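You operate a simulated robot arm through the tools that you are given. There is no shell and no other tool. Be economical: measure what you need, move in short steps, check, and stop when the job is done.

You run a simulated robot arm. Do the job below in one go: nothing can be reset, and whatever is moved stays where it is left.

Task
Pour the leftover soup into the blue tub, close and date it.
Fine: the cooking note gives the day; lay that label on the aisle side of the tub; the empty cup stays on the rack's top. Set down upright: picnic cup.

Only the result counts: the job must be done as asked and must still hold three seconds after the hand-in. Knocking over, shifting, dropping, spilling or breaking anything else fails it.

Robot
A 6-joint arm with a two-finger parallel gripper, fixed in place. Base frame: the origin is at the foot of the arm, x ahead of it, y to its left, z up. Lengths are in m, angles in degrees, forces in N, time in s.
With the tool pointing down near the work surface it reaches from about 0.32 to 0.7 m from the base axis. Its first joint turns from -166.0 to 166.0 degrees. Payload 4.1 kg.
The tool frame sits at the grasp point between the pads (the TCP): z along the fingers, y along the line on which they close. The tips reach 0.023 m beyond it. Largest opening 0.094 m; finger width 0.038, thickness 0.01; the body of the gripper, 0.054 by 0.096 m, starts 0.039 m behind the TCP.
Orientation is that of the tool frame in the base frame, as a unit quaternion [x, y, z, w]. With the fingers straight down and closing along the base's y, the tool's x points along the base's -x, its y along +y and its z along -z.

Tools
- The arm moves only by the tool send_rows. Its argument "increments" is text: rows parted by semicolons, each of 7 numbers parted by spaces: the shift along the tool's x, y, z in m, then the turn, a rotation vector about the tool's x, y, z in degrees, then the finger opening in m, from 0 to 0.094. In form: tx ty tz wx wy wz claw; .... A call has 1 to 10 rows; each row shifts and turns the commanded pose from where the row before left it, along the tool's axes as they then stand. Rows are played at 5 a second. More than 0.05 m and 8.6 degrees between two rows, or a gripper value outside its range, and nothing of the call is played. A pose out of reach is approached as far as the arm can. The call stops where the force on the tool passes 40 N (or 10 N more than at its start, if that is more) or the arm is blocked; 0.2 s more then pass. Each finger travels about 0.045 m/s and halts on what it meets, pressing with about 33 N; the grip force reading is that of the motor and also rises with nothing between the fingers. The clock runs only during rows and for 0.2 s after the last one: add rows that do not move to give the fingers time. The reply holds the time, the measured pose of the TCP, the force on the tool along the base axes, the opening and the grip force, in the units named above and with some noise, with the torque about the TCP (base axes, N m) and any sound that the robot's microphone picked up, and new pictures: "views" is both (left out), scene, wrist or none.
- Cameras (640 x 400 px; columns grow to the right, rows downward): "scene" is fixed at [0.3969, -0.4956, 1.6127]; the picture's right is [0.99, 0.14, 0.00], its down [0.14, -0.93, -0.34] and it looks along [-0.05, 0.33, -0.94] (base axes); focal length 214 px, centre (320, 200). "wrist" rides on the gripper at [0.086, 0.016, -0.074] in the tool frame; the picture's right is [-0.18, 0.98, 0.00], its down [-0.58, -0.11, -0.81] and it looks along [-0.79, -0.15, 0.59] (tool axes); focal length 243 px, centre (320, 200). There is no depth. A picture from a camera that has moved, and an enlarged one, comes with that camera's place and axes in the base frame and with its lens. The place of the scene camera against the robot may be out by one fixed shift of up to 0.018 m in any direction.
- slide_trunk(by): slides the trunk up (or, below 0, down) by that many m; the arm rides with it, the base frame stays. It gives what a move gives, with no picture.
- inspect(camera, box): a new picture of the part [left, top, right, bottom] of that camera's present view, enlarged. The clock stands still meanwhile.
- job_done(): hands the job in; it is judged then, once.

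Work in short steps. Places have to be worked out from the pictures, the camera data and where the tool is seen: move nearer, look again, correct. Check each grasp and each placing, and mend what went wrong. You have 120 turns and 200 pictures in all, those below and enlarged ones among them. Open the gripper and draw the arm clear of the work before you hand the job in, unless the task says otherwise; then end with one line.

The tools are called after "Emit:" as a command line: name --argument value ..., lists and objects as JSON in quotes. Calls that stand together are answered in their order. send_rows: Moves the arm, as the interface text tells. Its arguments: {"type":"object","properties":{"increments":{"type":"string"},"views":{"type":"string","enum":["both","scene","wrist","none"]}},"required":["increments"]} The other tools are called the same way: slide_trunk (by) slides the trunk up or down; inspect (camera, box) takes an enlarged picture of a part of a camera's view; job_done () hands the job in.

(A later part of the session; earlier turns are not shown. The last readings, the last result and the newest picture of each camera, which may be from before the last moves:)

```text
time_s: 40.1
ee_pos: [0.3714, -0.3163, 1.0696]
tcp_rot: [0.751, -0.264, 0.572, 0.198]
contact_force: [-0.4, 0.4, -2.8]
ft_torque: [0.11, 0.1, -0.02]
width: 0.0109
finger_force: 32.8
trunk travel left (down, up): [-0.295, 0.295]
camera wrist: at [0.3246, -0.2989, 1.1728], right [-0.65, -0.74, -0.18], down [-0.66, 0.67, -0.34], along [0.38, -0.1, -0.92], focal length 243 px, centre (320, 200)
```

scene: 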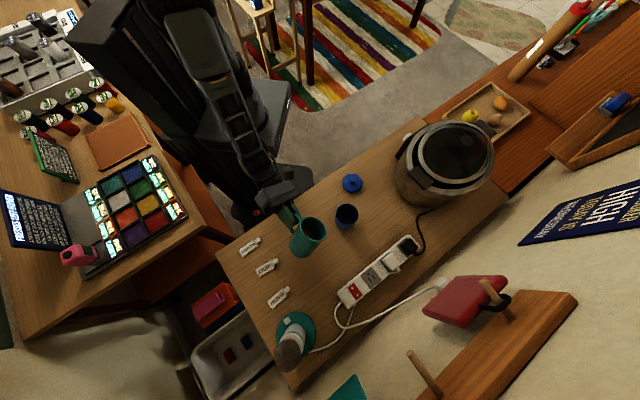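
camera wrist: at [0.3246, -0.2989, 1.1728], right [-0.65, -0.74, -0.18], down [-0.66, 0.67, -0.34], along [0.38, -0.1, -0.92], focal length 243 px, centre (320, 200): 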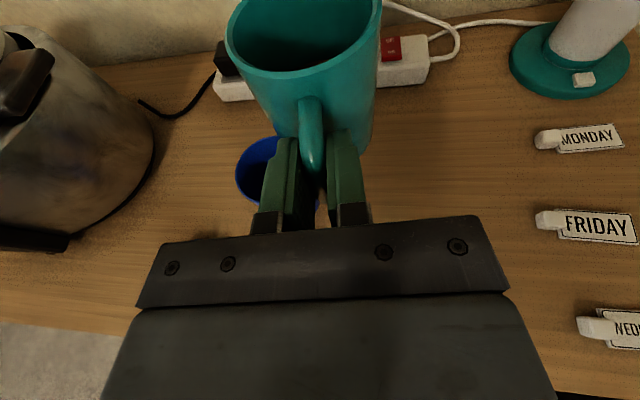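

The arm reaches this time, and the tub rim sits exactly where I predicted. Tilting to 40° now.

Emit:
send_rows --increments "0 0 0 -1.07 0 -3.86 0;0 0 0 -2.14 0 -7.71 0;0 0 0 -2.14 0 -7.71 0;0 0 0 -2.14 0 -7.71 0;0 0 0 -2.14 0 -7.71 0;0 0 0 -1.07 0 -3.86 0;0 0 0 0 0 0 0" --views "both"

```text
time_s: 41.7
ee_pos: [0.3573, -0.3295, 1.0746]
tcp_rot: [0.776, -0.071, 0.466, 0.42]
contact_force: [0.0, -0.5, -1.7]
ft_torque: [0.11, 0.09, -0.03]
width: 0.0107
finger_force: 33.3
out of reach, approached as far as the arm can: row 4, 5, 6
trunk travel left (down, up): [-0.295, 0.295]
camera wrist: at [0.3488, -0.2617, 1.1681], right [-0.59, -0.68, 0.43], down [-0.8, 0.48, -0.34], along [0.03, -0.55, -0.83], focal length 243 px, centre (320, 200)
```

scene: 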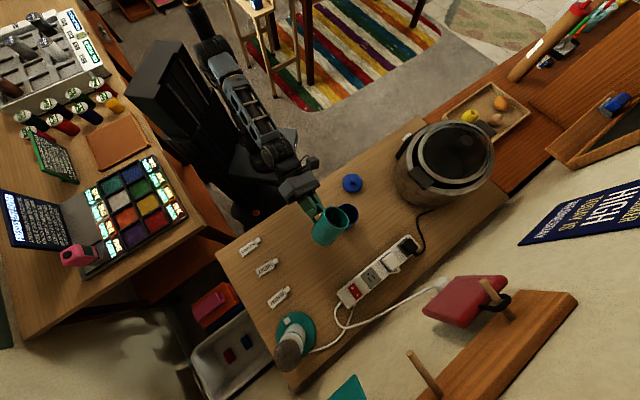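
wrist: 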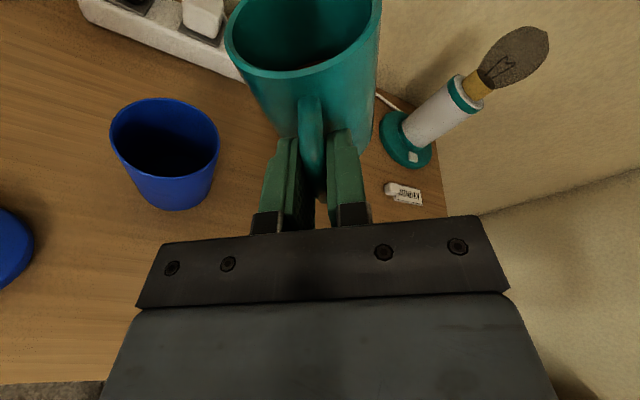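

The tilt limit comes from the angle between the wrist and the arm. Pointing the tool more along +x (yaw about -18°) should free it. I'll level the mug first.

Emit:
send_rows --increments "0 0 0 1.07 0 3.86 0;0 0 0 2.14 0 7.71 0;0 0 0 2.14 0 7.71 0;0 0 0 2.14 0 7.71 0;0 0 0 2.14 0 7.71 0;0 0 0 0 0 0 0" --views "none"

```text
time_s: 43.1
ee_pos: [0.3573, -0.3285, 1.0743]
tcp_rot: [0.755, -0.244, 0.567, 0.22]
contact_force: [0.2, -0.8, -2.1]
ft_torque: [0.07, 0.11, 0.04]
width: 0.0106
finger_force: 32.9
out of reach, approached as far as the arm can: row 2
trunk travel left (down, up): [-0.295, 0.295]
```

About 3° of tilt remains. I'll take that out, yaw the tool 21° to the left, and shift to the new pouring start point.

Emit:
send_rows --increments "0 0 0 0.86 0 3.1 0;0 0 0 6.75 0 -1.88 0;0 0 0 6.75 0 -1.88 0;0 0 0 6.75 0 -1.88 0;0.0013 0.0037 0.0095 0 0 0 0;0.0013 0.0037 0.0095 0 0 0 0;0.0013 0.0037 0.0095 0 0 0 0;0 0 0 0 0 0 0" --views "wrist"

```text
time_s: 44.9
ee_pos: [0.3818, -0.3487, 1.0717]
tcp_rot: [0.785, -0.118, 0.602, 0.092]
contact_force: [-1.9, 0.1, -2.6]
ft_torque: [0.06, 0.14, 0.04]
width: 0.0107
finger_force: 33.0
trunk travel left (down, up): [-0.295, 0.295]
camera wrist: at [0.3305, -0.3493, 1.1744], right [-0.34, -0.93, -0.17], down [-0.86, 0.38, -0.35], along [0.39, 0.03, -0.92], focal length 243 px, centre (320, 200)
```

wrist: 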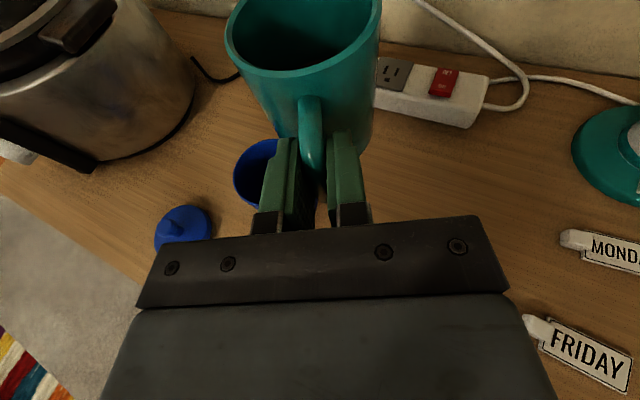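

All reachable, and the tub is where I predicted. Tilting to 40° again.

Emit:
send_rows --increments "0 0 0 -1.07 0 -3.86 0;0 0 0 -2.14 0 -7.71 0;0 0 0 -2.14 0 -7.71 0;0 0 0 -2.14 0 -7.71 0;0 0 0 -2.14 0 -7.71 0;0 0 0 -1.07 0 -3.86 0;0 0 0 0 0 0 0" --views "both"

```text
time_s: 46.5
ee_pos: [0.3806, -0.3483, 1.0714]
tcp_rot: [0.768, 0.094, 0.523, 0.357]
contact_force: [-0.6, -0.2, -2.7]
ft_torque: [0.07, 0.16, 0.05]
width: 0.0107
finger_force: 33.0
trunk travel left (down, up): [-0.295, 0.295]
camera wrist: at [0.3511, -0.2817, 1.1608], right [-0.31, -0.81, 0.5], down [-0.93, 0.14, -0.34], along [0.2, -0.57, -0.8], focal length 243 px, centre (320, 200)
```

scene: 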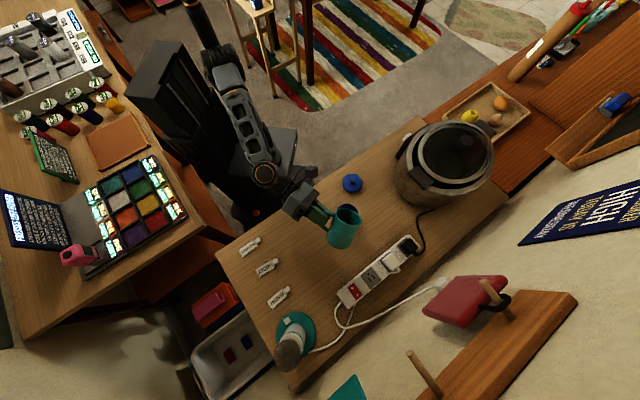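
wrist: 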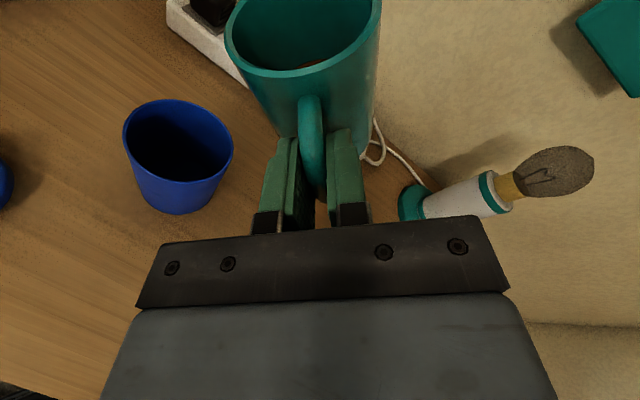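

The arm holds position. I'll enlarge to see the lip, the soup and the tub.

Emit:
inspect --camera "wrist" --box '[110, 0, 430, 220]'

Emit:
inspect --camera "scene" --box '[270, 160, 410, 260]'

```text
1.82 times, centred on (270, 110) of wrist
camera zoom: at [0.3511, -0.2817, 1.1608], right [-0.31, -0.81, 0.5], down [-0.93, 0.14, -0.34], along [0.2, -0.57, -0.8], focal length 441 px, centre (411, 364)
```

zoom: 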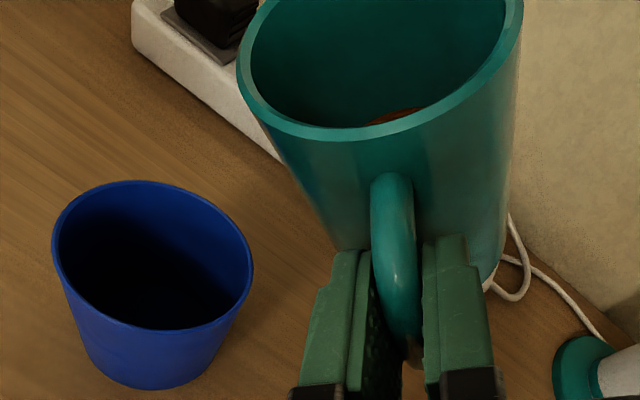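

```text
4.00 times, centred on (340, 210) of scene
camera zoom: at [0.3969, -0.4956, 1.6127], right [0.99, 0.14, 0.0], down [0.14, -0.93, -0.34], along [-0.05, 0.33, -0.94], focal length 858 px, centre (240, 160)
```

zoom: 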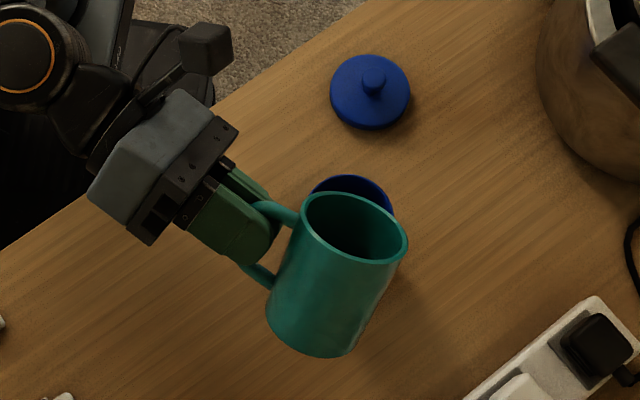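

The lip is just short of the tub's centre line, as planned. I'll lower until the lip is a few cm above the tub rim and tilt on to 50°.

Emit:
send_rows --increments "-0.0103 -0.0103 0.0029 0 0 0 0;-0.0103 -0.0103 0.0029 0 0 0 0;-0.0103 -0.0103 0.0029 0 0 0 0;0 0 0 -1.34 0 -4.82 0;0 0 0 -1.34 0 -4.82 0;0 0 0 0 0 0 0" --views "both"

```text
time_s: 47.9
ee_pos: [0.3824, -0.3446, 1.029]
tcp_rot: [0.749, 0.147, 0.493, 0.417]
contact_force: [-0.4, -0.3, -2.1]
ft_torque: [0.05, 0.13, 0.01]
width: 0.0109
finger_force: 33.3
trunk travel left (down, up): [-0.295, 0.295]
camera wrist: at [0.3575, -0.2645, 1.1062], right [-0.28, -0.71, 0.64], down [-0.95, 0.09, -0.31], along [0.16, -0.69, -0.7], focal length 243 px, centre (320, 200)
```

scene: 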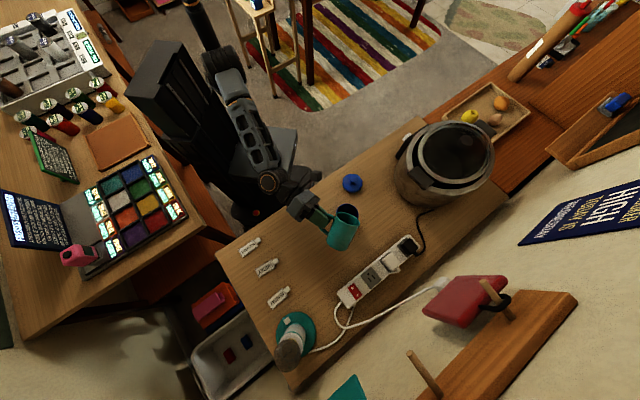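
wrist: 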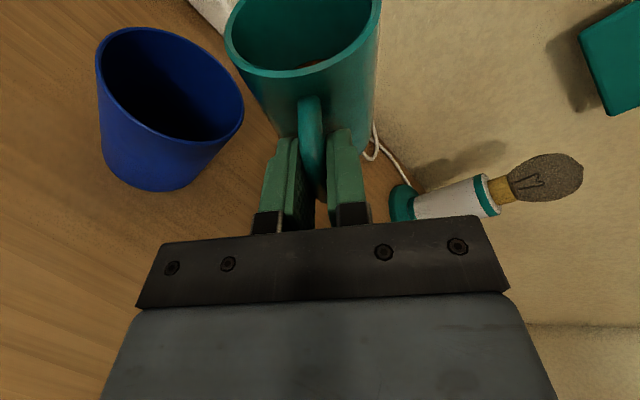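

The lip is now about 7 mm short of the tub centre and about 4 cm above the rim. I'll tilt slowly to 70° and check where the stream lands.

Emit:
send_rows --increments "0 0 0 -1.07 0 -3.86 0;0 0 0 -1.07 0 -3.86 0;0 0 0 -1.07 0 -3.86 0;0 0 0 0 0 0 0" --views "both"

```text
time_s: 48.9
ee_pos: [0.3822, -0.3463, 1.0269]
tcp_rot: [0.719, 0.206, 0.453, 0.486]
contact_force: [-0.6, 0.0, -2.7]
ft_torque: [0.07, 0.18, 0.01]
width: 0.0108
finger_force: 32.9
trunk travel left (down, up): [-0.295, 0.295]
camera wrist: at [0.362, -0.2508, 1.0895], right [-0.23, -0.57, 0.79], down [-0.96, 0.03, -0.26], along [0.12, -0.82, -0.56], focal length 243 px, centre (320, 200)
```

scene: 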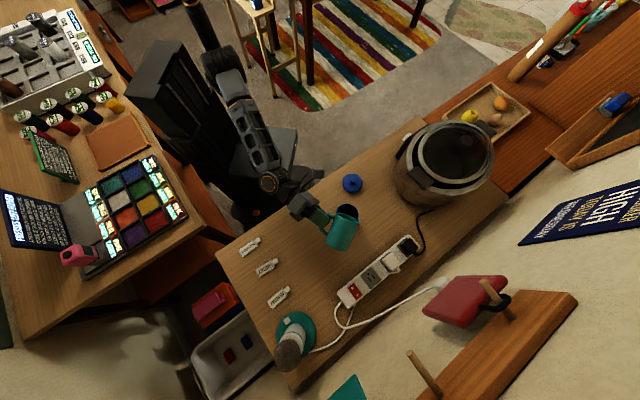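
wrist: 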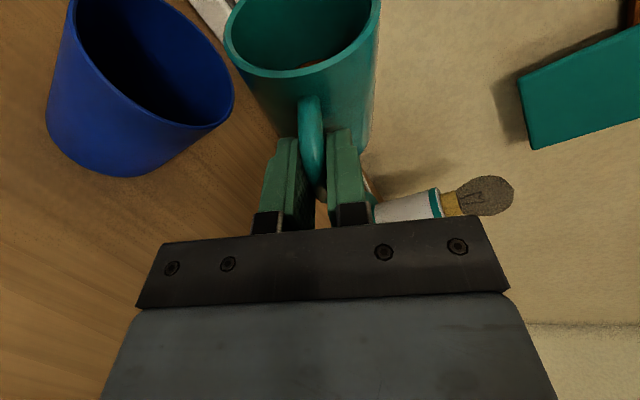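

At 62° there is no stream yet. I'll continue to 74° while rising slightly.

Emit:
send_rows --increments "0.0015 0.0015 -0.0004 -1.07 0 -3.86 0;0.0015 0.0015 -0.0004 -1.07 0 -3.86 0;0.0015 0.0015 -0.0004 -1.07 0 -3.86 0;0 0 0 0 0 0 0" --views "both"

Emit:
inspect --camera "scene" --box '[270, 160, 410, 260]'

```text
time_s: 49.9
ee_pos: [0.3831, -0.3415, 1.032]
tcp_rot: [0.68, 0.265, 0.406, 0.55]
contact_force: [0.0, 0.2, -2.6]
ft_torque: [0.08, 0.13, -0.01]
width: 0.011
finger_force: 32.2
trunk travel left (down, up): [-0.295, 0.295]
camera wrist: at [0.3662, -0.2378, 1.076], right [-0.18, -0.4, 0.9], down [-0.98, -0.01, -0.2], along [0.09, -0.92, -0.39], focal length 243 px, centre (320, 200)
```

scene: 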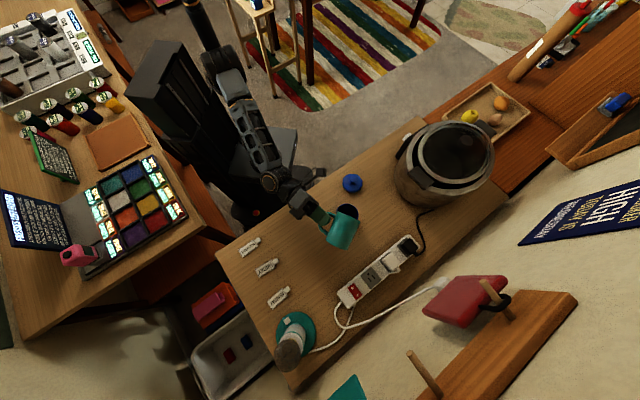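
wrist: 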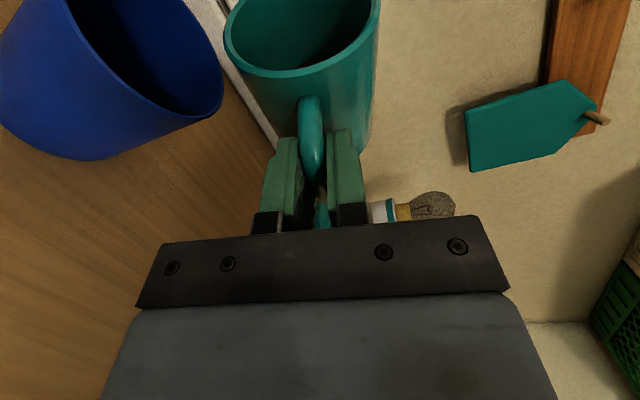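

```text
4.00 times, centred on (340, 210) of scene
camera zoom: at [0.3969, -0.4956, 1.6127], right [0.99, 0.14, 0.0], down [0.14, -0.93, -0.34], along [-0.05, 0.33, -0.94], focal length 858 px, centre (240, 160)
```

zoom: 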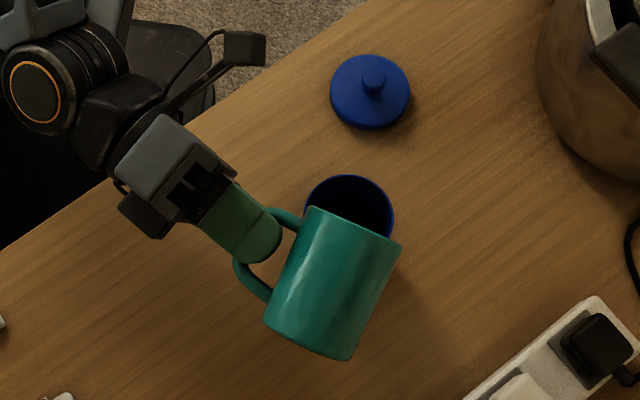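

No spill is visible and the lip is over the tub. I'll continue to 106° while tracking the lip.

Emit:
send_rows --increments "0.0023 0.0021 -0.0006 -1.07 0 -3.86 0;0.0023 0.0021 -0.0006 -1.07 0 -3.86 0;0.0023 0.0021 -0.0006 -1.07 0 -3.86 0;0.0023 0.0021 -0.0006 -1.07 0 -3.86 0;0 0 0 0 0 0 0;0 0 0 0 0 0 0" --views "wrist"

Emit:
inspect --camera "scene" --box '[270, 160, 410, 260]'

```text
time_s: 51.3
ee_pos: [0.3845, -0.3347, 1.0437]
tcp_rot: [0.617, 0.339, 0.339, 0.624]
contact_force: [-0.8, 0.7, -3.4]
ft_torque: [0.08, 0.12, -0.01]
width: 0.0111
finger_force: 33.3
trunk travel left (down, up): [-0.295, 0.295]
camera wrist: at [0.3706, -0.2219, 1.0583], right [-0.1, -0.15, 0.98], down [-0.99, -0.05, -0.11], along [0.07, -0.99, -0.14], focal length 243 px, centre (320, 200)
```

wrist: 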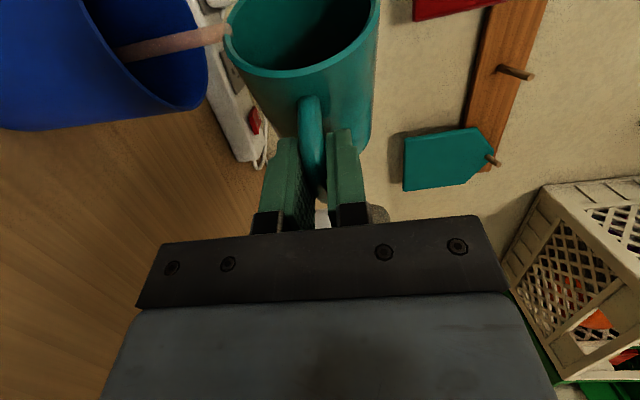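

```text
4.00 times, centred on (340, 210) of scene
camera zoom: at [0.3969, -0.4956, 1.6127], right [0.99, 0.14, 0.0], down [0.14, -0.93, -0.34], along [-0.05, 0.33, -0.94], focal length 858 px, centre (240, 160)
```

zoom: 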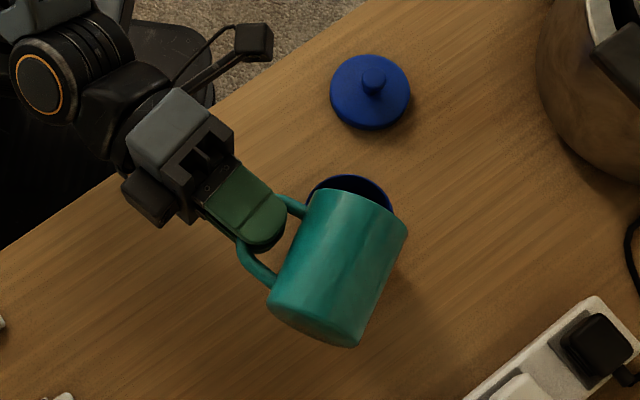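

The soup streams into the tub. I'll hold a moment, then continue tilting.

Emit:
send_rows --increments "0 0 0 0 0 0 0;0 0 0 0 0 0 0;0 0 0 0 0 0 0;0.0021 0.003 -0.0006 -1.07 0 -3.86 0;0.0021 0.003 -0.0006 -1.07 0 -3.86 0;0 0 0 0 0 0 0;0.0021 0.003 -0.0006 -1.07 0 -3.86 0;0.0021 0.003 -0.0006 -1.07 0 -3.86 0;0 0 0 0 0 0 0;0 0 0 0 0 0 0" --views "both"

```text
time_s: 53.5
ee_pos: [0.3873, -0.3261, 1.0541]
tcp_rot: [0.544, 0.405, 0.265, 0.686]
contact_force: [-0.4, 0.7, -2.4]
ft_torque: [0.06, 0.14, -0.01]
width: 0.011
finger_force: 32.9
trunk travel left (down, up): [-0.295, 0.295]
camera wrist: at [0.3736, -0.2126, 1.0401], right [-0.02, 0.12, 0.99], down [-1.0, -0.07, -0.01], along [0.07, -0.99, 0.12], focal length 243 px, centre (320, 200)
```

scene: 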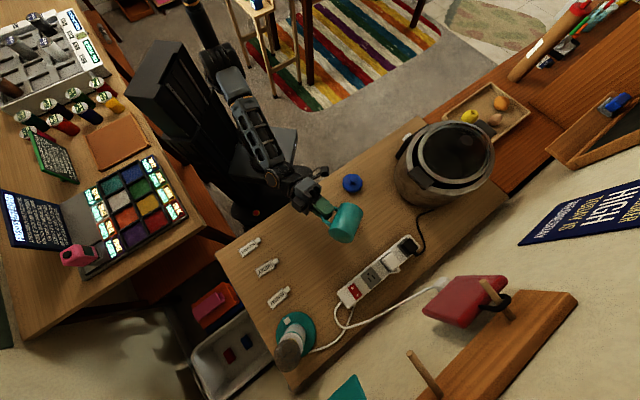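
wrist: 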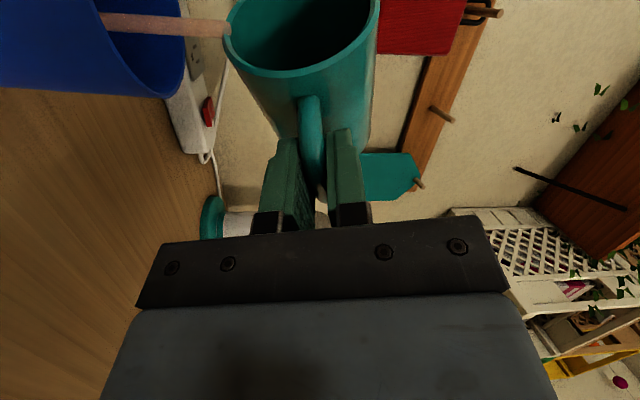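

It is still pouring cleanly into the tub. I'll hold, then tilt to about 124° to drain the mug.

Emit:
send_rows --increments "0 0 0 0 0 0 0;0 0 0 0 0 0 0;0.0022 0.0028 -0.0006 -1.2 0 -4.34 0;0.0022 0.0028 -0.0006 -1.2 0 -4.34 0;0.0022 0.0028 -0.0006 -1.2 0 -4.34 0;0.0022 0.0028 -0.0006 -1.2 0 -4.34 0;0 0 0 0 0 0 0;0 0 0 0 0 0 0;0 0 0 0 0 0 0;0 0 0 0 0 0 0" --views "both"

```text
time_s: 55.7
ee_pos: [0.3922, -0.3128, 1.0598]
tcp_rot: [0.447, 0.472, 0.175, 0.74]
contact_force: [-0.6, 0.4, -2.4]
ft_torque: [0.11, 0.12, 0.03]
width: 0.0109
finger_force: 33.3
trunk travel left (down, up): [-0.295, 0.295]
camera wrist: at [0.3749, -0.2089, 1.0153], right [0.07, 0.41, 0.91], down [-0.99, -0.05, 0.1], along [0.09, -0.91, 0.4], focal length 243 px, centre (320, 200)
```

scene: 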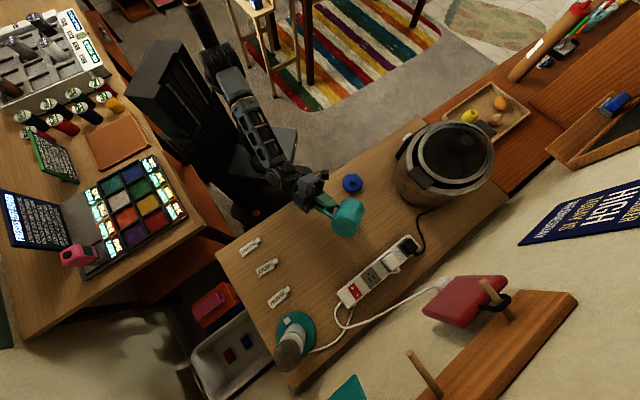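
wrist: 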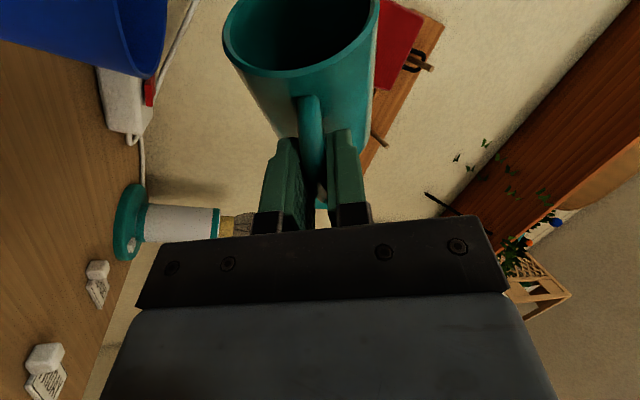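

The stream has stopped. I'll tilt 12° more and wait to catch any last drops.

Emit:
send_rows --increments "0.001 0.0025 -0.0003 -1.6 0 -5.78 0;0.001 0.0025 -0.0003 -1.6 0 -5.78 0;0 0 0 0 0 0 0;0 0 0 0 0 0 0;0 0 0 0 0 0 0;0 0 0 0 0 0 0;0 0 0 0 0 0 0" --views "wrist"

Emit:
inspect --camera "scene" --box '[270, 160, 410, 260]'

```text
time_s: 57.3
ee_pos: [0.3928, -0.3084, 1.0629]
tcp_rot: [0.375, 0.509, 0.113, 0.766]
contact_force: [0.1, 0.4, -3.5]
ft_torque: [0.06, 0.14, 0.02]
width: 0.0107
finger_force: 33.1
trunk travel left (down, up): [-0.295, 0.295]
camera wrist: at [0.3731, -0.2158, 0.999], right [0.12, 0.58, 0.81], down [-0.99, -0.03, 0.17], along [0.12, -0.82, 0.57], focal length 243 px, centre (320, 200)
```

wrist: 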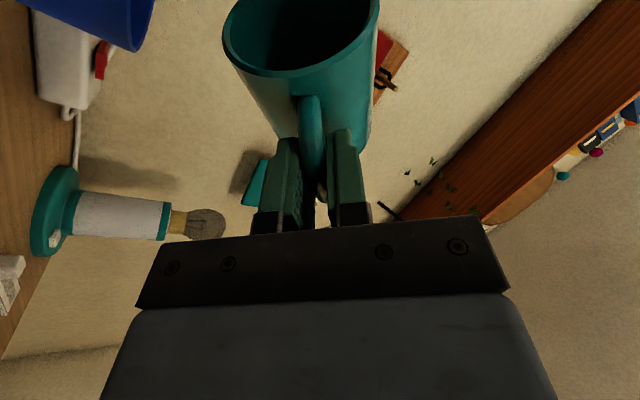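

```text
4.00 times, centred on (340, 210) of scene
camera zoom: at [0.3969, -0.4956, 1.6127], right [0.99, 0.14, 0.0], down [0.14, -0.93, -0.34], along [-0.05, 0.33, -0.94], focal length 858 px, centre (240, 160)
```

zoom: 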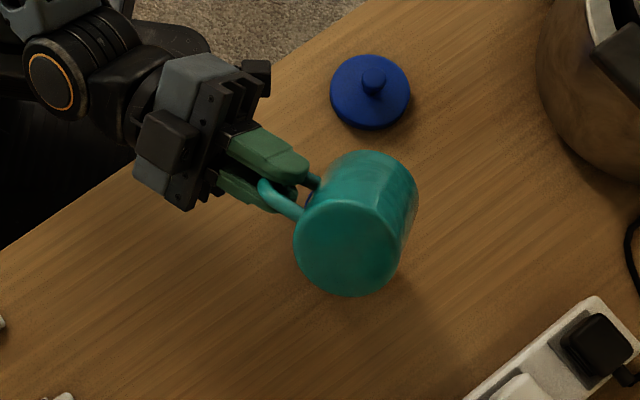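

The mug is drained. I'll lift straight up, then turn the mug back upright above the tub.

Emit:
send_rows --increments "-0.0139 0.0139 0.0039 0 0 0 0;-0.0139 0.0139 0.0039 0 0 0 0;-0.0139 0.0139 0.0039 0 0 0 0;0 0 0 2.14 0 7.71 0;0 0 0 2.14 0 7.71 0;0 0 0 2.14 0 7.71 0;0 0 0 2.14 0 7.71 0;0 0 0 2.14 0 7.71 0;0 0 0 2.14 0 7.71 0;0 0 0 2.14 0 7.71 0" --views "none"

Emit:
send_rows --increments "0 0 0 2.14 0 7.71 0;0 0 0 2.14 0 7.71 0;0 0 0 2.14 0 7.71 0;0 0 0 2.14 0 7.71 0;0 0 0 2.14 0 7.71 0;0 0 0 2.14 0 7.71 0;0 0 0 2.14 0 7.71 0;0 0 0 2.14 0 7.71 0;0 0 0 2.14 0 7.71 0;0 0 0 2.14 0 7.71 0" --views "wrist"

```text
time_s: 59.5
ee_pos: [0.3939, -0.3092, 1.1232]
tcp_rot: [0.659, 0.292, 0.381, 0.578]
contact_force: [-0.6, 0.5, -2.2]
ft_torque: [0.12, 0.15, 0.0]
width: 0.0107
finger_force: 33.5
trunk travel left (down, up): [-0.295, 0.295]
```

```text
time_s: 61.7
ee_pos: [0.3933, -0.3081, 1.1216]
tcp_rot: [0.785, -0.118, 0.601, 0.092]
contact_force: [-0.3, -1.0, -2.7]
ft_torque: [0.03, 0.13, 0.01]
width: 0.0111
finger_force: 32.6
trunk travel left (down, up): [-0.295, 0.295]
camera wrist: at [0.3428, -0.3097, 1.2263], right [-0.34, -0.92, -0.17], down [-0.86, 0.38, -0.35], along [0.39, 0.03, -0.92], focal length 243 px, centre (320, 200)
```

wrist: 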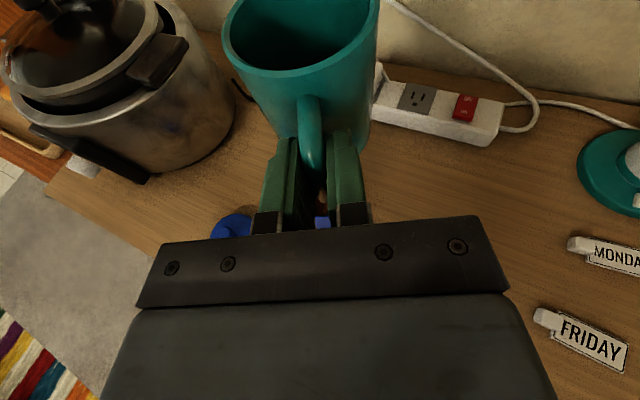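

The mug is upright and empty. I'll carry it back above its original spot and restore the -39° yaw.

Emit:
send_rows --increments "-0.001 0.0205 -0.0035 0 0 0 0;-0.001 0.0205 -0.0035 0 0 0 0;-0.001 0.0205 -0.0035 0 0 0 0;-0.001 0.0205 -0.0035 0 0 0 0;-0.001 0.0205 -0.0035 0 0 0 0;0 0 0 -6.75 0 1.88 0;0 0 0 -6.75 0 1.88 0;0 0 0 -6.75 0 1.88 0;0 0 0 0 0 0 0" --views "wrist"

Emit:
inspect --camera "scene" --box '[210, 160, 430, 300]'

```text
time_s: 63.7
ee_pos: [0.3466, -0.4007, 1.1236]
tcp_rot: [0.75, -0.259, 0.574, 0.2]
contact_force: [0.2, 0.2, -2.5]
ft_torque: [0.09, 0.15, 0.01]
width: 0.011
finger_force: 33.0
trunk travel left (down, up): [-0.295, 0.295]
camera wrist: at [0.2987, -0.3833, 1.2268], right [-0.65, -0.74, -0.18], down [-0.66, 0.66, -0.35], along [0.38, -0.11, -0.92], focal length 243 px, centre (320, 200)
```

wrist: 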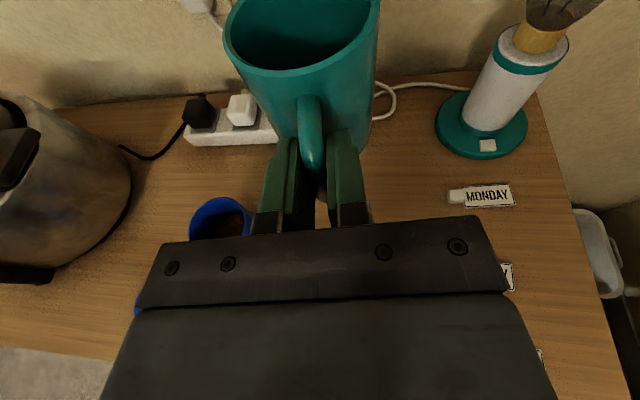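

```text
2.86 times, centred on (320, 230) of scene
camera zoom: at [0.3969, -0.4956, 1.6127], right [0.99, 0.14, 0.0], down [0.14, -0.93, -0.34], along [-0.05, 0.33, -0.94], focal length 613 px, centre (320, 114)
```

zoom: 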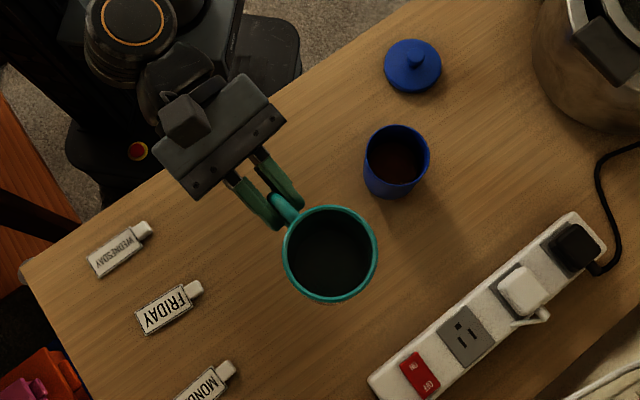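

The soup is in the tub, the mug is empty and nothing has spilled. Lowering the mug to just above the table.

Emit:
send_rows --increments "-0.0386 0 0.0107 0 0 0 0;-0.0386 0 0.0107 0 0 0 0;-0.0386 0 0.0107 0 0 0 0;-0.0386 0 0.0107 0 0 0 0;0 0 0 0 0 0 0" --views "both"

```text
time_s: 64.9
ee_pos: [0.3469, -0.4009, 0.9629]
tcp_rot: [0.75, -0.259, 0.575, 0.2]
contact_force: [-0.3, -0.1, -2.2]
ft_torque: [0.1, 0.13, 0.0]
width: 0.0108
finger_force: 33.0
trunk travel left (down, up): [-0.295, 0.295]
camera wrist: at [0.2996, -0.3838, 1.0662], right [-0.65, -0.74, -0.18], down [-0.66, 0.66, -0.35], along [0.38, -0.11, -0.92], focal length 243 px, centre (320, 200)
```

scene: 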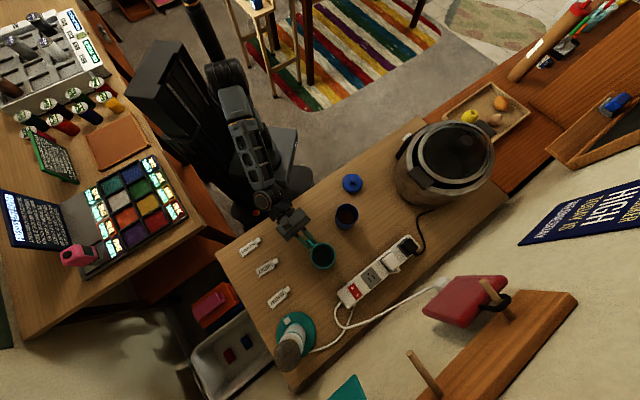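
wrist: 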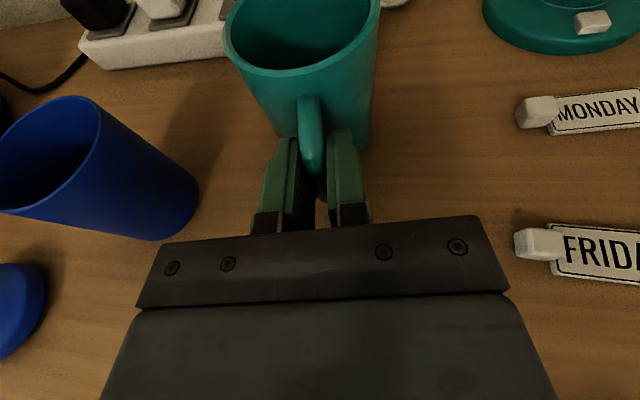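

Everything is clear around the mug. I'll lower slowly in small steps until it touches at about z 0.955.

Emit:
send_rows --increments "-0.0039 0 0.0011 0 0 0 0;-0.0019 0 0.0005 0 0 0 0;-0.0019 0 0.0005 0 0 0 0;0 0 0 0 0 0 0" --views "none"

```text
time_s: 65.9
ee_pos: [0.3468, -0.4025, 0.9547]
tcp_rot: [0.75, -0.26, 0.574, 0.2]
contact_force: [0.1, 1.0, -3.0]
ft_torque: [0.11, 0.09, 0.0]
width: 0.0106
finger_force: 33.1
trunk travel left (down, up): [-0.295, 0.295]
```

Emit:
send_rows --increments "-0.001 0 0.0003 0 0 0 0;-0.001 0 0.0003 0 0 0 0;0 0 0 0 0 0 0" --views "none"

```text
time_s: 66.7
ee_pos: [0.3458, -0.403, 0.9549]
tcp_rot: [0.749, -0.259, 0.576, 0.202]
contact_force: [2.6, -1.7, 4.5]
ft_torque: [-0.13, -0.22, 0.01]
width: 0.0109
finger_force: 33.2
trunk travel left (down, up): [-0.295, 0.295]
```

Contact: about 7 N of upward load. I'll ease the load slightly and open the fingers.

Emit:
send_rows --increments "0.001 0 -0.0003 0 0 0 0;0 0 0 0 0 0 0.02;0 0 0 0 0 0 0.035;0 0 0 0 0 0 0.05;0 0 0 0 0 0 0.06;0 0 0 0 0 0 0.06;0 0 0 0 0 0 0.06" --views "wrist"

```text
time_s: 68.3
ee_pos: [0.3467, -0.4018, 0.9551]
tcp_rot: [0.75, -0.259, 0.574, 0.201]
contact_force: [-0.1, -0.3, 0.0]
ft_torque: [0.01, -0.02, -0.01]
width: 0.0598
finger_force: 0.1
trunk travel left (down, up): [-0.295, 0.295]
camera wrist: at [0.2989, -0.3842, 1.0574], right [-0.65, -0.74, -0.18], down [-0.66, 0.66, -0.35], along [0.38, -0.11, -0.92], focal length 243 px, centre (320, 200)
```

wrist: 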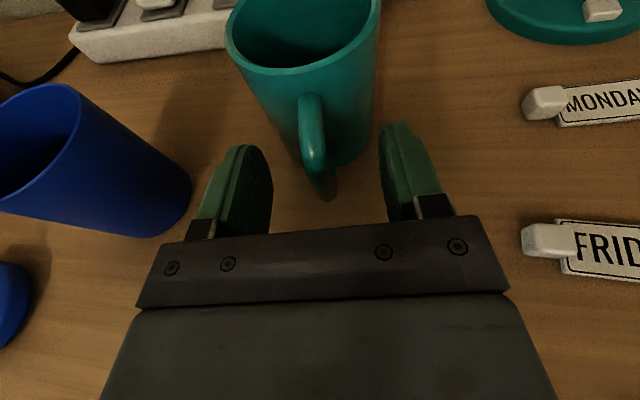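

The mug stands upright and free. I'll back straight out and rise.

Emit:
send_rows --increments "-0.0054 0 -0.0193 0 0 0 0.07;-0.0054 0 -0.0193 0 0 0 0.07;-0.0054 0 -0.0193 0 0 0 0.07;0.0386 0 -0.0107 0 0 0 0.07;0.0386 0 -0.0107 0 0 0 0.07;0.0386 0 -0.0107 0 0 0 0.07;0.0386 0 -0.0107 0 0 0 0.07;0 0 0 0 0 0 0.07" --views "both"

```text
time_s: 70.1
ee_pos: [0.2969, -0.3655, 1.1138]
tcp_rot: [0.75, -0.26, 0.574, 0.201]
contact_force: [0.3, 0.0, -0.4]
ft_torque: [0.01, 0.0, 0.0]
width: 0.0702
finger_force: 0.0
trunk travel left (down, up): [-0.295, 0.295]
camera wrist: at [0.2487, -0.3478, 1.2157], right [-0.65, -0.74, -0.17], down [-0.66, 0.66, -0.35], along [0.38, -0.11, -0.92], focal length 243 px, centre (320, 200)
```

scene: 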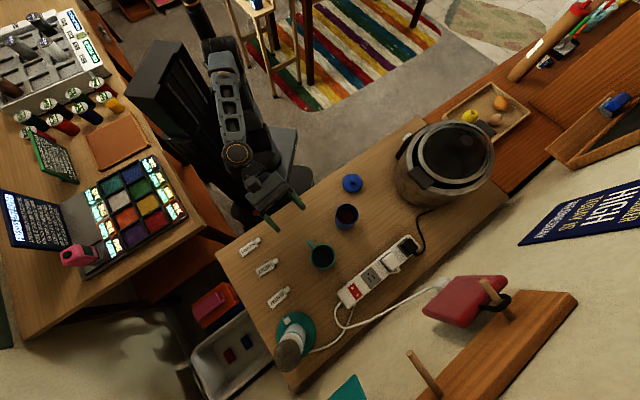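
wrist: 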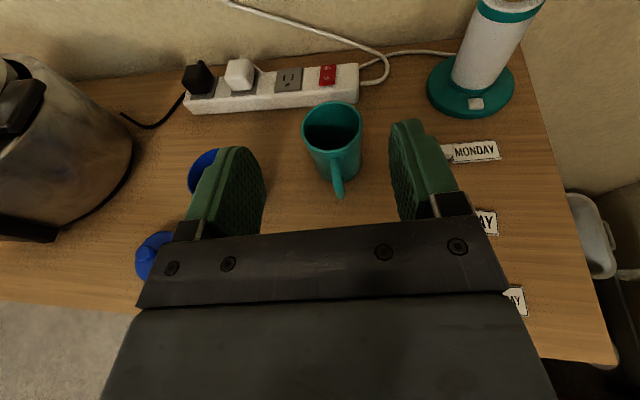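

Next is the lid. I'll raise the trunk back to its starting height and return the tool to vertical.

Emit:
slide_trunk --by 0.23

Emit:
send_rows --increments "0 0 0 0 -8.3 0 0.07;0 0 0 0 -8.3 0 0.07;0 0 0 0 -8.3 0 0.07;0 0 0 0 -8.3 0 0.07;0 0 0 0 -8.3 0 0.07;0 0 0 0 -8.3 0 0.07;0 0 0 0 -8.3 0 0.07;0 0 0 0 -8.3 0 0.07;0 0 0 0 -8.2 0 0.07;0 0 0 0 0 0 0.07" --views "none"

```text
time_s: 72.5
ee_pos: [0.2952, -0.366, 1.3423]
tcp_rot: [0.75, -0.26, 0.574, 0.201]
contact_force: [-0.2, -0.4, 0.2]
ft_torque: [-0.01, -0.02, 0.0]
width: 0.07
finger_force: 0.1
trunk travel left (down, up): [-0.525, 0.065]
```

```text
time_s: 74.7
ee_pos: [0.2947, -0.3656, 1.3424]
tcp_rot: [0.945, -0.328, 0.001, 0.003]
contact_force: [-0.3, -0.5, 0.0]
ft_torque: [-0.04, 0.03, 0.01]
width: 0.07
finger_force: 0.1
trunk travel left (down, up): [-0.525, 0.065]
```

The tool is vertical. I'll move above the lid (about (0.470, -0.163)) for a look down the tool axis.

Emit:
send_rows --increments "0.002 -0.0447 0.01 0 0 0 0.07;0.002 -0.0447 0.01 0 0 0 0.07;0.002 -0.0447 0.01 0 0 0 0.07;0.002 -0.0447 0.01 0 0 0 0.07;0.002 -0.0447 0.01 0 0 0 0.07;0.002 -0.0447 0.01 0 0 0 0.07;0 0 0.048 0 0 0 0.07;0 0 0.048 0 0 0 0.07;0 0 0.048 0 0 0 0.07;0 0 0.048 0 0 0 0.07" --views "both"

```text
time_s: 76.9
ee_pos: [0.3515, -0.296, 1.1132]
tcp_rot: [0.945, -0.326, 0.002, 0.0]
contact_force: [-0.4, 0.3, 0.7]
ft_torque: [0.05, -0.01, -0.02]
width: 0.0701
finger_force: 0.1
out of reach, approached as far as the arm can: row 3, 4, 5, 6
trunk travel left (down, up): [-0.525, 0.065]
camera wrist: at [0.4098, -0.362, 1.1891], right [-0.75, -0.66, 0.0], down [-0.39, 0.45, 0.8], along [-0.53, 0.6, -0.6], focal length 243 px, centre (320, 200)
```

scene: 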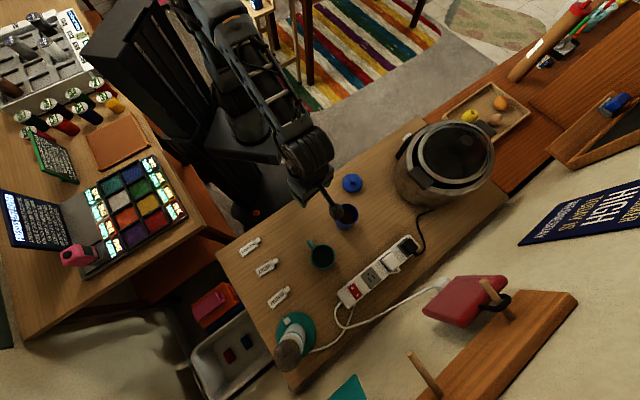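
wrist: 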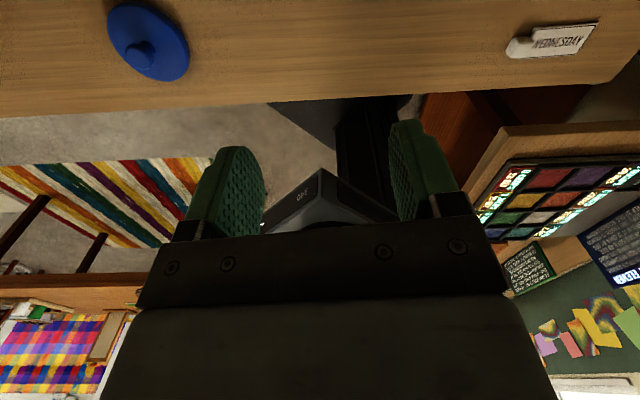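

The wrist roll is at its limit with this turn. I'll roll back about 174° to the starting-side orientation, which suits the top grasps, and then head to the lid at about (0.475, -0.165).

Emit:
send_rows --increments "0 0 0 0 0 -8.5 0.07;0 0 0 0 0 -8.5 0.07;0 0 0 0 0 -8.5 0.07;0 0 0 0 0 -8.5 0.07;0 0 0 0 0 -8.5 0.07;0 0 0 0 0 -8.5 0.07;0 0 0 0 0 -8.5 0.07;0 0 0 0 0 -8.5 0.07;0 0 0 0 0 -8.5 0.07;0 0 0 0 0 -8.5 0.07" --views "none"

Emit:
send_rows --increments "0 0 0 0 0 -8.5 0.07;0 0 0 0 0 -8.5 0.07;0 0 0 0 0 -8.5 0.07;0 0 0 0 0 -8.5 0.07;0 0 0 0 0 -8.5 0.07;0 0 0 0 0 -8.5 0.07;0 0 0 0 0 -8.5 0.07;0 0 0 0 0 -8.5 0.07;0 0 0 0 0 -8.5 0.07;0 0 0 0 0 -8.5 0.07" --views "none"

```text
time_s: 79.1
ee_pos: [0.3509, -0.2992, 1.1138]
tcp_rot: [0.918, 0.397, 0.0, 0.003]
contact_force: [0.8, 0.1, 0.3]
ft_torque: [-0.03, 0.02, -0.01]
width: 0.0701
finger_force: 0.0
trunk travel left (down, up): [-0.525, 0.065]
```

```text
time_s: 81.3
ee_pos: [0.3512, -0.298, 1.1128]
tcp_rot: [0.407, 0.913, -0.002, 0.002]
contact_force: [0.8, -0.6, 0.5]
ft_torque: [0.03, -0.01, 0.02]
width: 0.0699
finger_force: 0.0
trunk travel left (down, up): [-0.525, 0.065]
```

Now over to the lid at z≈1.07.

Emit:
send_rows --increments "0.0032 0.0362 0.0086 0 0 0 0.07;0.0032 0.0362 0.0086 0 0 0 0.07;0.0032 0.0362 0.0086 0 0 0 0.07;0.0032 0.0362 0.0086 0 0 0 0.07;0.0032 0.0362 0.0086 0 0 0 0.07;0 0 0 0 0 0 0.07" --views "both"

```text
time_s: 82.7
ee_pos: [0.4763, -0.1661, 1.0698]
tcp_rot: [0.409, 0.913, -0.002, 0.003]
contact_force: [0.0, -0.2, 0.0]
ft_torque: [-0.05, 0.05, 0.0]
width: 0.0698
finger_force: 0.2
trunk travel left (down, up): [-0.525, 0.065]
camera wrist: at [0.431, -0.0893, 1.1443], right [0.86, 0.52, 0.0], down [0.3, -0.5, 0.81], along [0.42, -0.69, -0.59], focal length 243 px, centre (320, 200)
```

scene: 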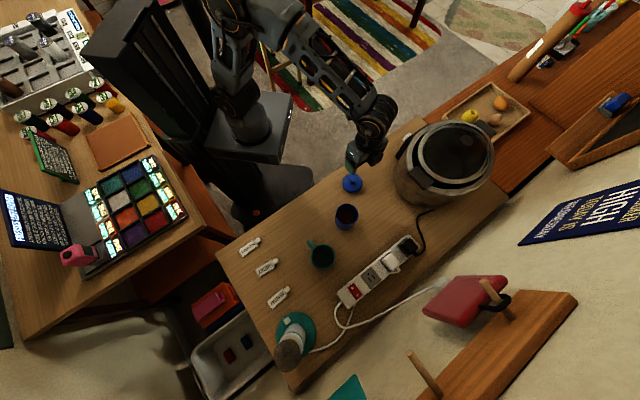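
wrist: 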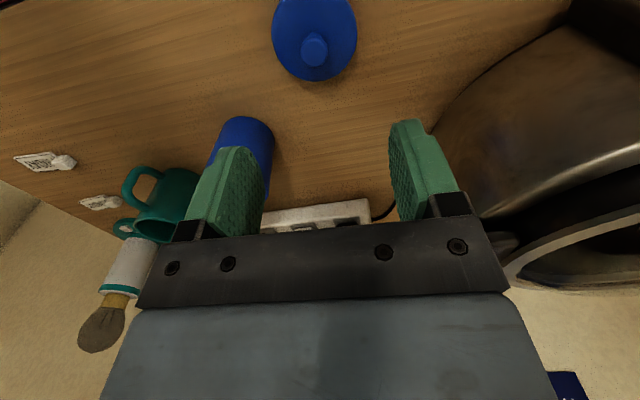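

Emit:
inspect --camera "wrist" --box '[240, 0, 400, 100]'

Emit:
inspect --camera "scene" --box '[320, 160, 400, 240]'

```text
4.00 times, centred on (320, 50) of wrist
camera zoom: at [0.431, -0.0893, 1.1443], right [0.86, 0.52, 0.0], down [0.3, -0.5, 0.81], along [0.42, -0.69, -0.59], focal length 970 px, centre (320, 800)
```

zoom: 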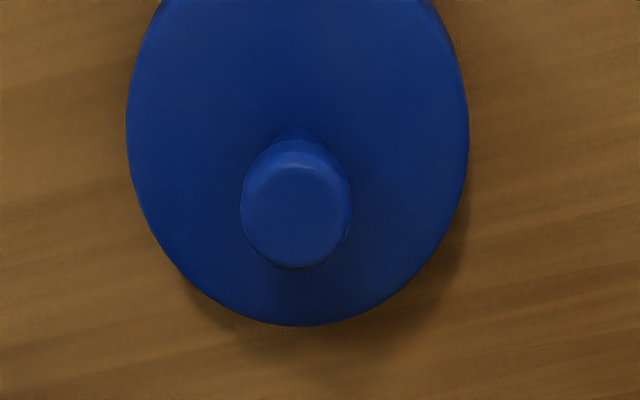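

```text
5.00 times, centred on (360, 200) of scene
camera zoom: at [0.3969, -0.4956, 1.6127], right [0.99, 0.14, 0.0], down [0.14, -0.93, -0.34], along [-0.05, 0.33, -0.94], focal length 1072 px, centre (120, 200)
```

zoom: 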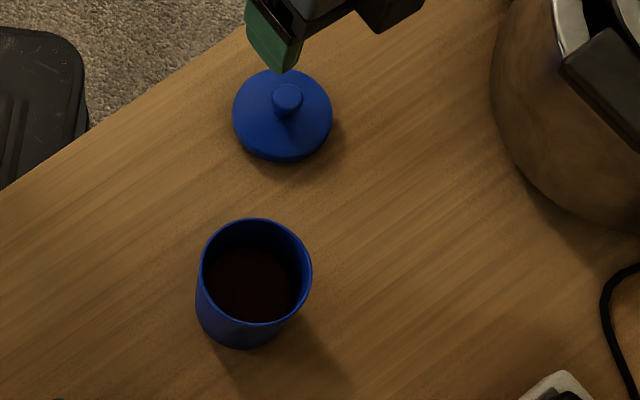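

The knob centre is at about (0.472, -0.164), with its top at about 0.94. I'll centre, descend to 0.965 and check.

Emit:
send_rows --increments "0.0022 -0.001 0.035 0 0 0 0.06;0.0022 -0.0009 0.035 0 0 0 0.06;0 0 0.035 0 0 0 0.06;0 0 0 0 0 0 0.06" --views "both"

```text
time_s: 83.7
ee_pos: [0.4716, -0.1645, 0.9663]
tcp_rot: [0.409, 0.912, -0.002, 0.002]
contact_force: [0.6, 0.6, -0.9]
ft_torque: [-0.02, -0.01, 0.04]
width: 0.0601
finger_force: 0.0
trunk travel left (down, up): [-0.525, 0.065]
camera wrist: at [0.4266, -0.0882, 1.0402], right [0.86, 0.52, 0.0], down [0.3, -0.5, 0.81], along [0.42, -0.69, -0.59], focal length 243 px, centre (320, 200)
```

scene: 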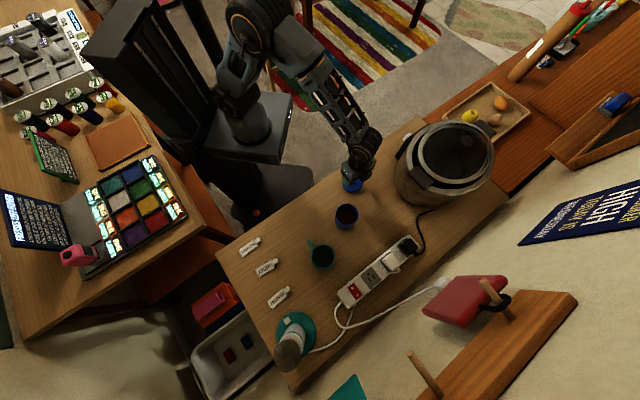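
wrist: 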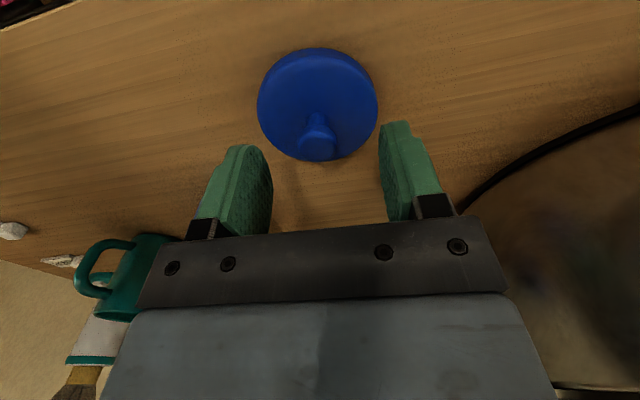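

The knob is centred between the fingers. I'll descend the last 29 mm and close on it.

Emit:
send_rows --increments "0 0 0.012 0 0 0 0.05;0 0 0.012 0 0 0 0.05;0 0 0.005 0 0 0 0.05;0 0 0 0 0 0 0.02;0 0 0 0 0 0 0;0 0 0 0 0 0 0;0 0 0 0 0 0 0;0 0 0 0 0 0 0" --views "wrist"

```text
time_s: 84.9
ee_pos: [0.4721, -0.1663, 0.9411]
tcp_rot: [0.409, 0.913, -0.002, 0.008]
contact_force: [-4.4, -1.2, 20.5]
ft_torque: [0.19, 0.4, 0.05]
width: 0.0212
finger_force: 12.8
trunk travel left (down, up): [-0.525, 0.065]
stopped in row 5: the force on the tool passed its limit (the readings are from after the stop); the commanded pose is now the measured one
camera wrist: at [0.4267, -0.0899, 1.0144], right [0.86, 0.52, 0.01], down [0.29, -0.5, 0.82], along [0.42, -0.7, -0.58], focal length 243 px, centre (320, 200)
```

wrist: 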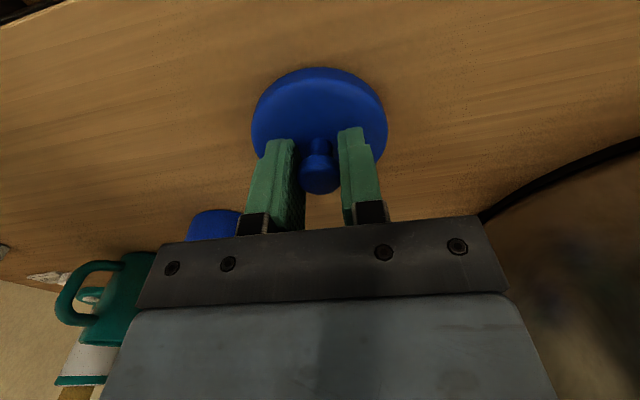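

The tips met the lid top. I'll rise 3 mm and finish closing.

Emit:
send_rows --increments "0 0 -0.003 0 0 0 0.03;0 0 0 0 0 0 0.02;0 0 0 0 0 0 0;0 0 0 0 0 0 0;0 0 0 0 0 0 0;0 0 0 0 0 0 0" --views "wrist"

```text
time_s: 86.3
ee_pos: [0.4709, -0.1648, 0.9413]
tcp_rot: [0.409, 0.913, -0.001, 0.005]
contact_force: [0.5, 0.5, 0.1]
ft_torque: [0.01, 0.03, 0.02]
width: 0.0201
finger_force: 33.4
trunk travel left (down, up): [-0.525, 0.065]
camera wrist: at [0.4273, -0.0891, 1.0152], right [0.86, 0.52, 0.0], down [0.3, -0.5, 0.81], along [0.42, -0.69, -0.58], focal length 243 px, centre (320, 200)
```

wrist: 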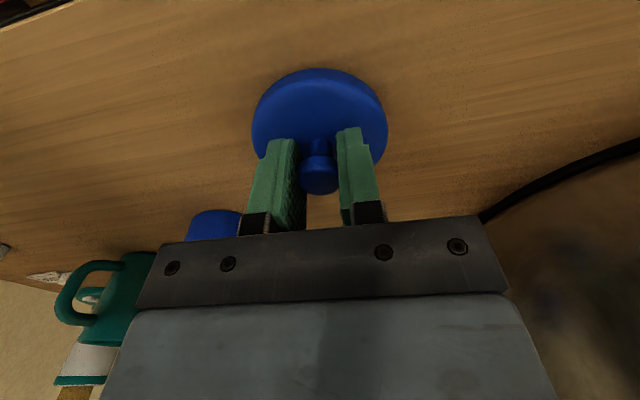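

The knob is gripped at 20 mm. I'll lift and check.

Emit:
send_rows --increments "0 0 -0.01 0 0 0 0;0 0 -0.03 0 0 0 0;0 0 -0.04 0 0 0 0;0 0 -0.04 0 0 0 0;0 0 0 0 0 0 0" --views "both"

```text
time_s: 87.5
ee_pos: [0.4727, -0.1645, 1.0615]
tcp_rot: [0.409, 0.913, -0.001, 0.006]
contact_force: [0.0, 0.3, -0.1]
ft_torque: [-0.01, 0.01, 0.04]
width: 0.0199
finger_force: 32.1
trunk travel left (down, up): [-0.525, 0.065]
camera wrist: at [0.4277, -0.0892, 1.1353], right [0.86, 0.52, 0.0], down [0.3, -0.5, 0.81], along [0.42, -0.7, -0.58], focal length 243 px, centre (320, 200)
```

scene: 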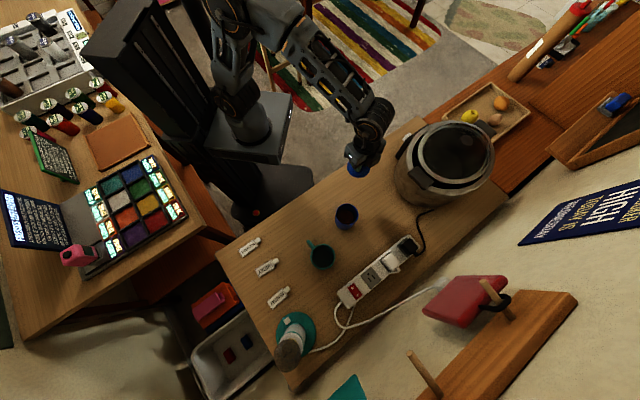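
wrist: 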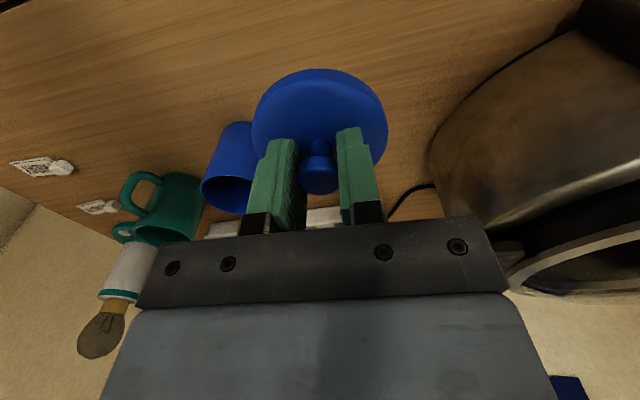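

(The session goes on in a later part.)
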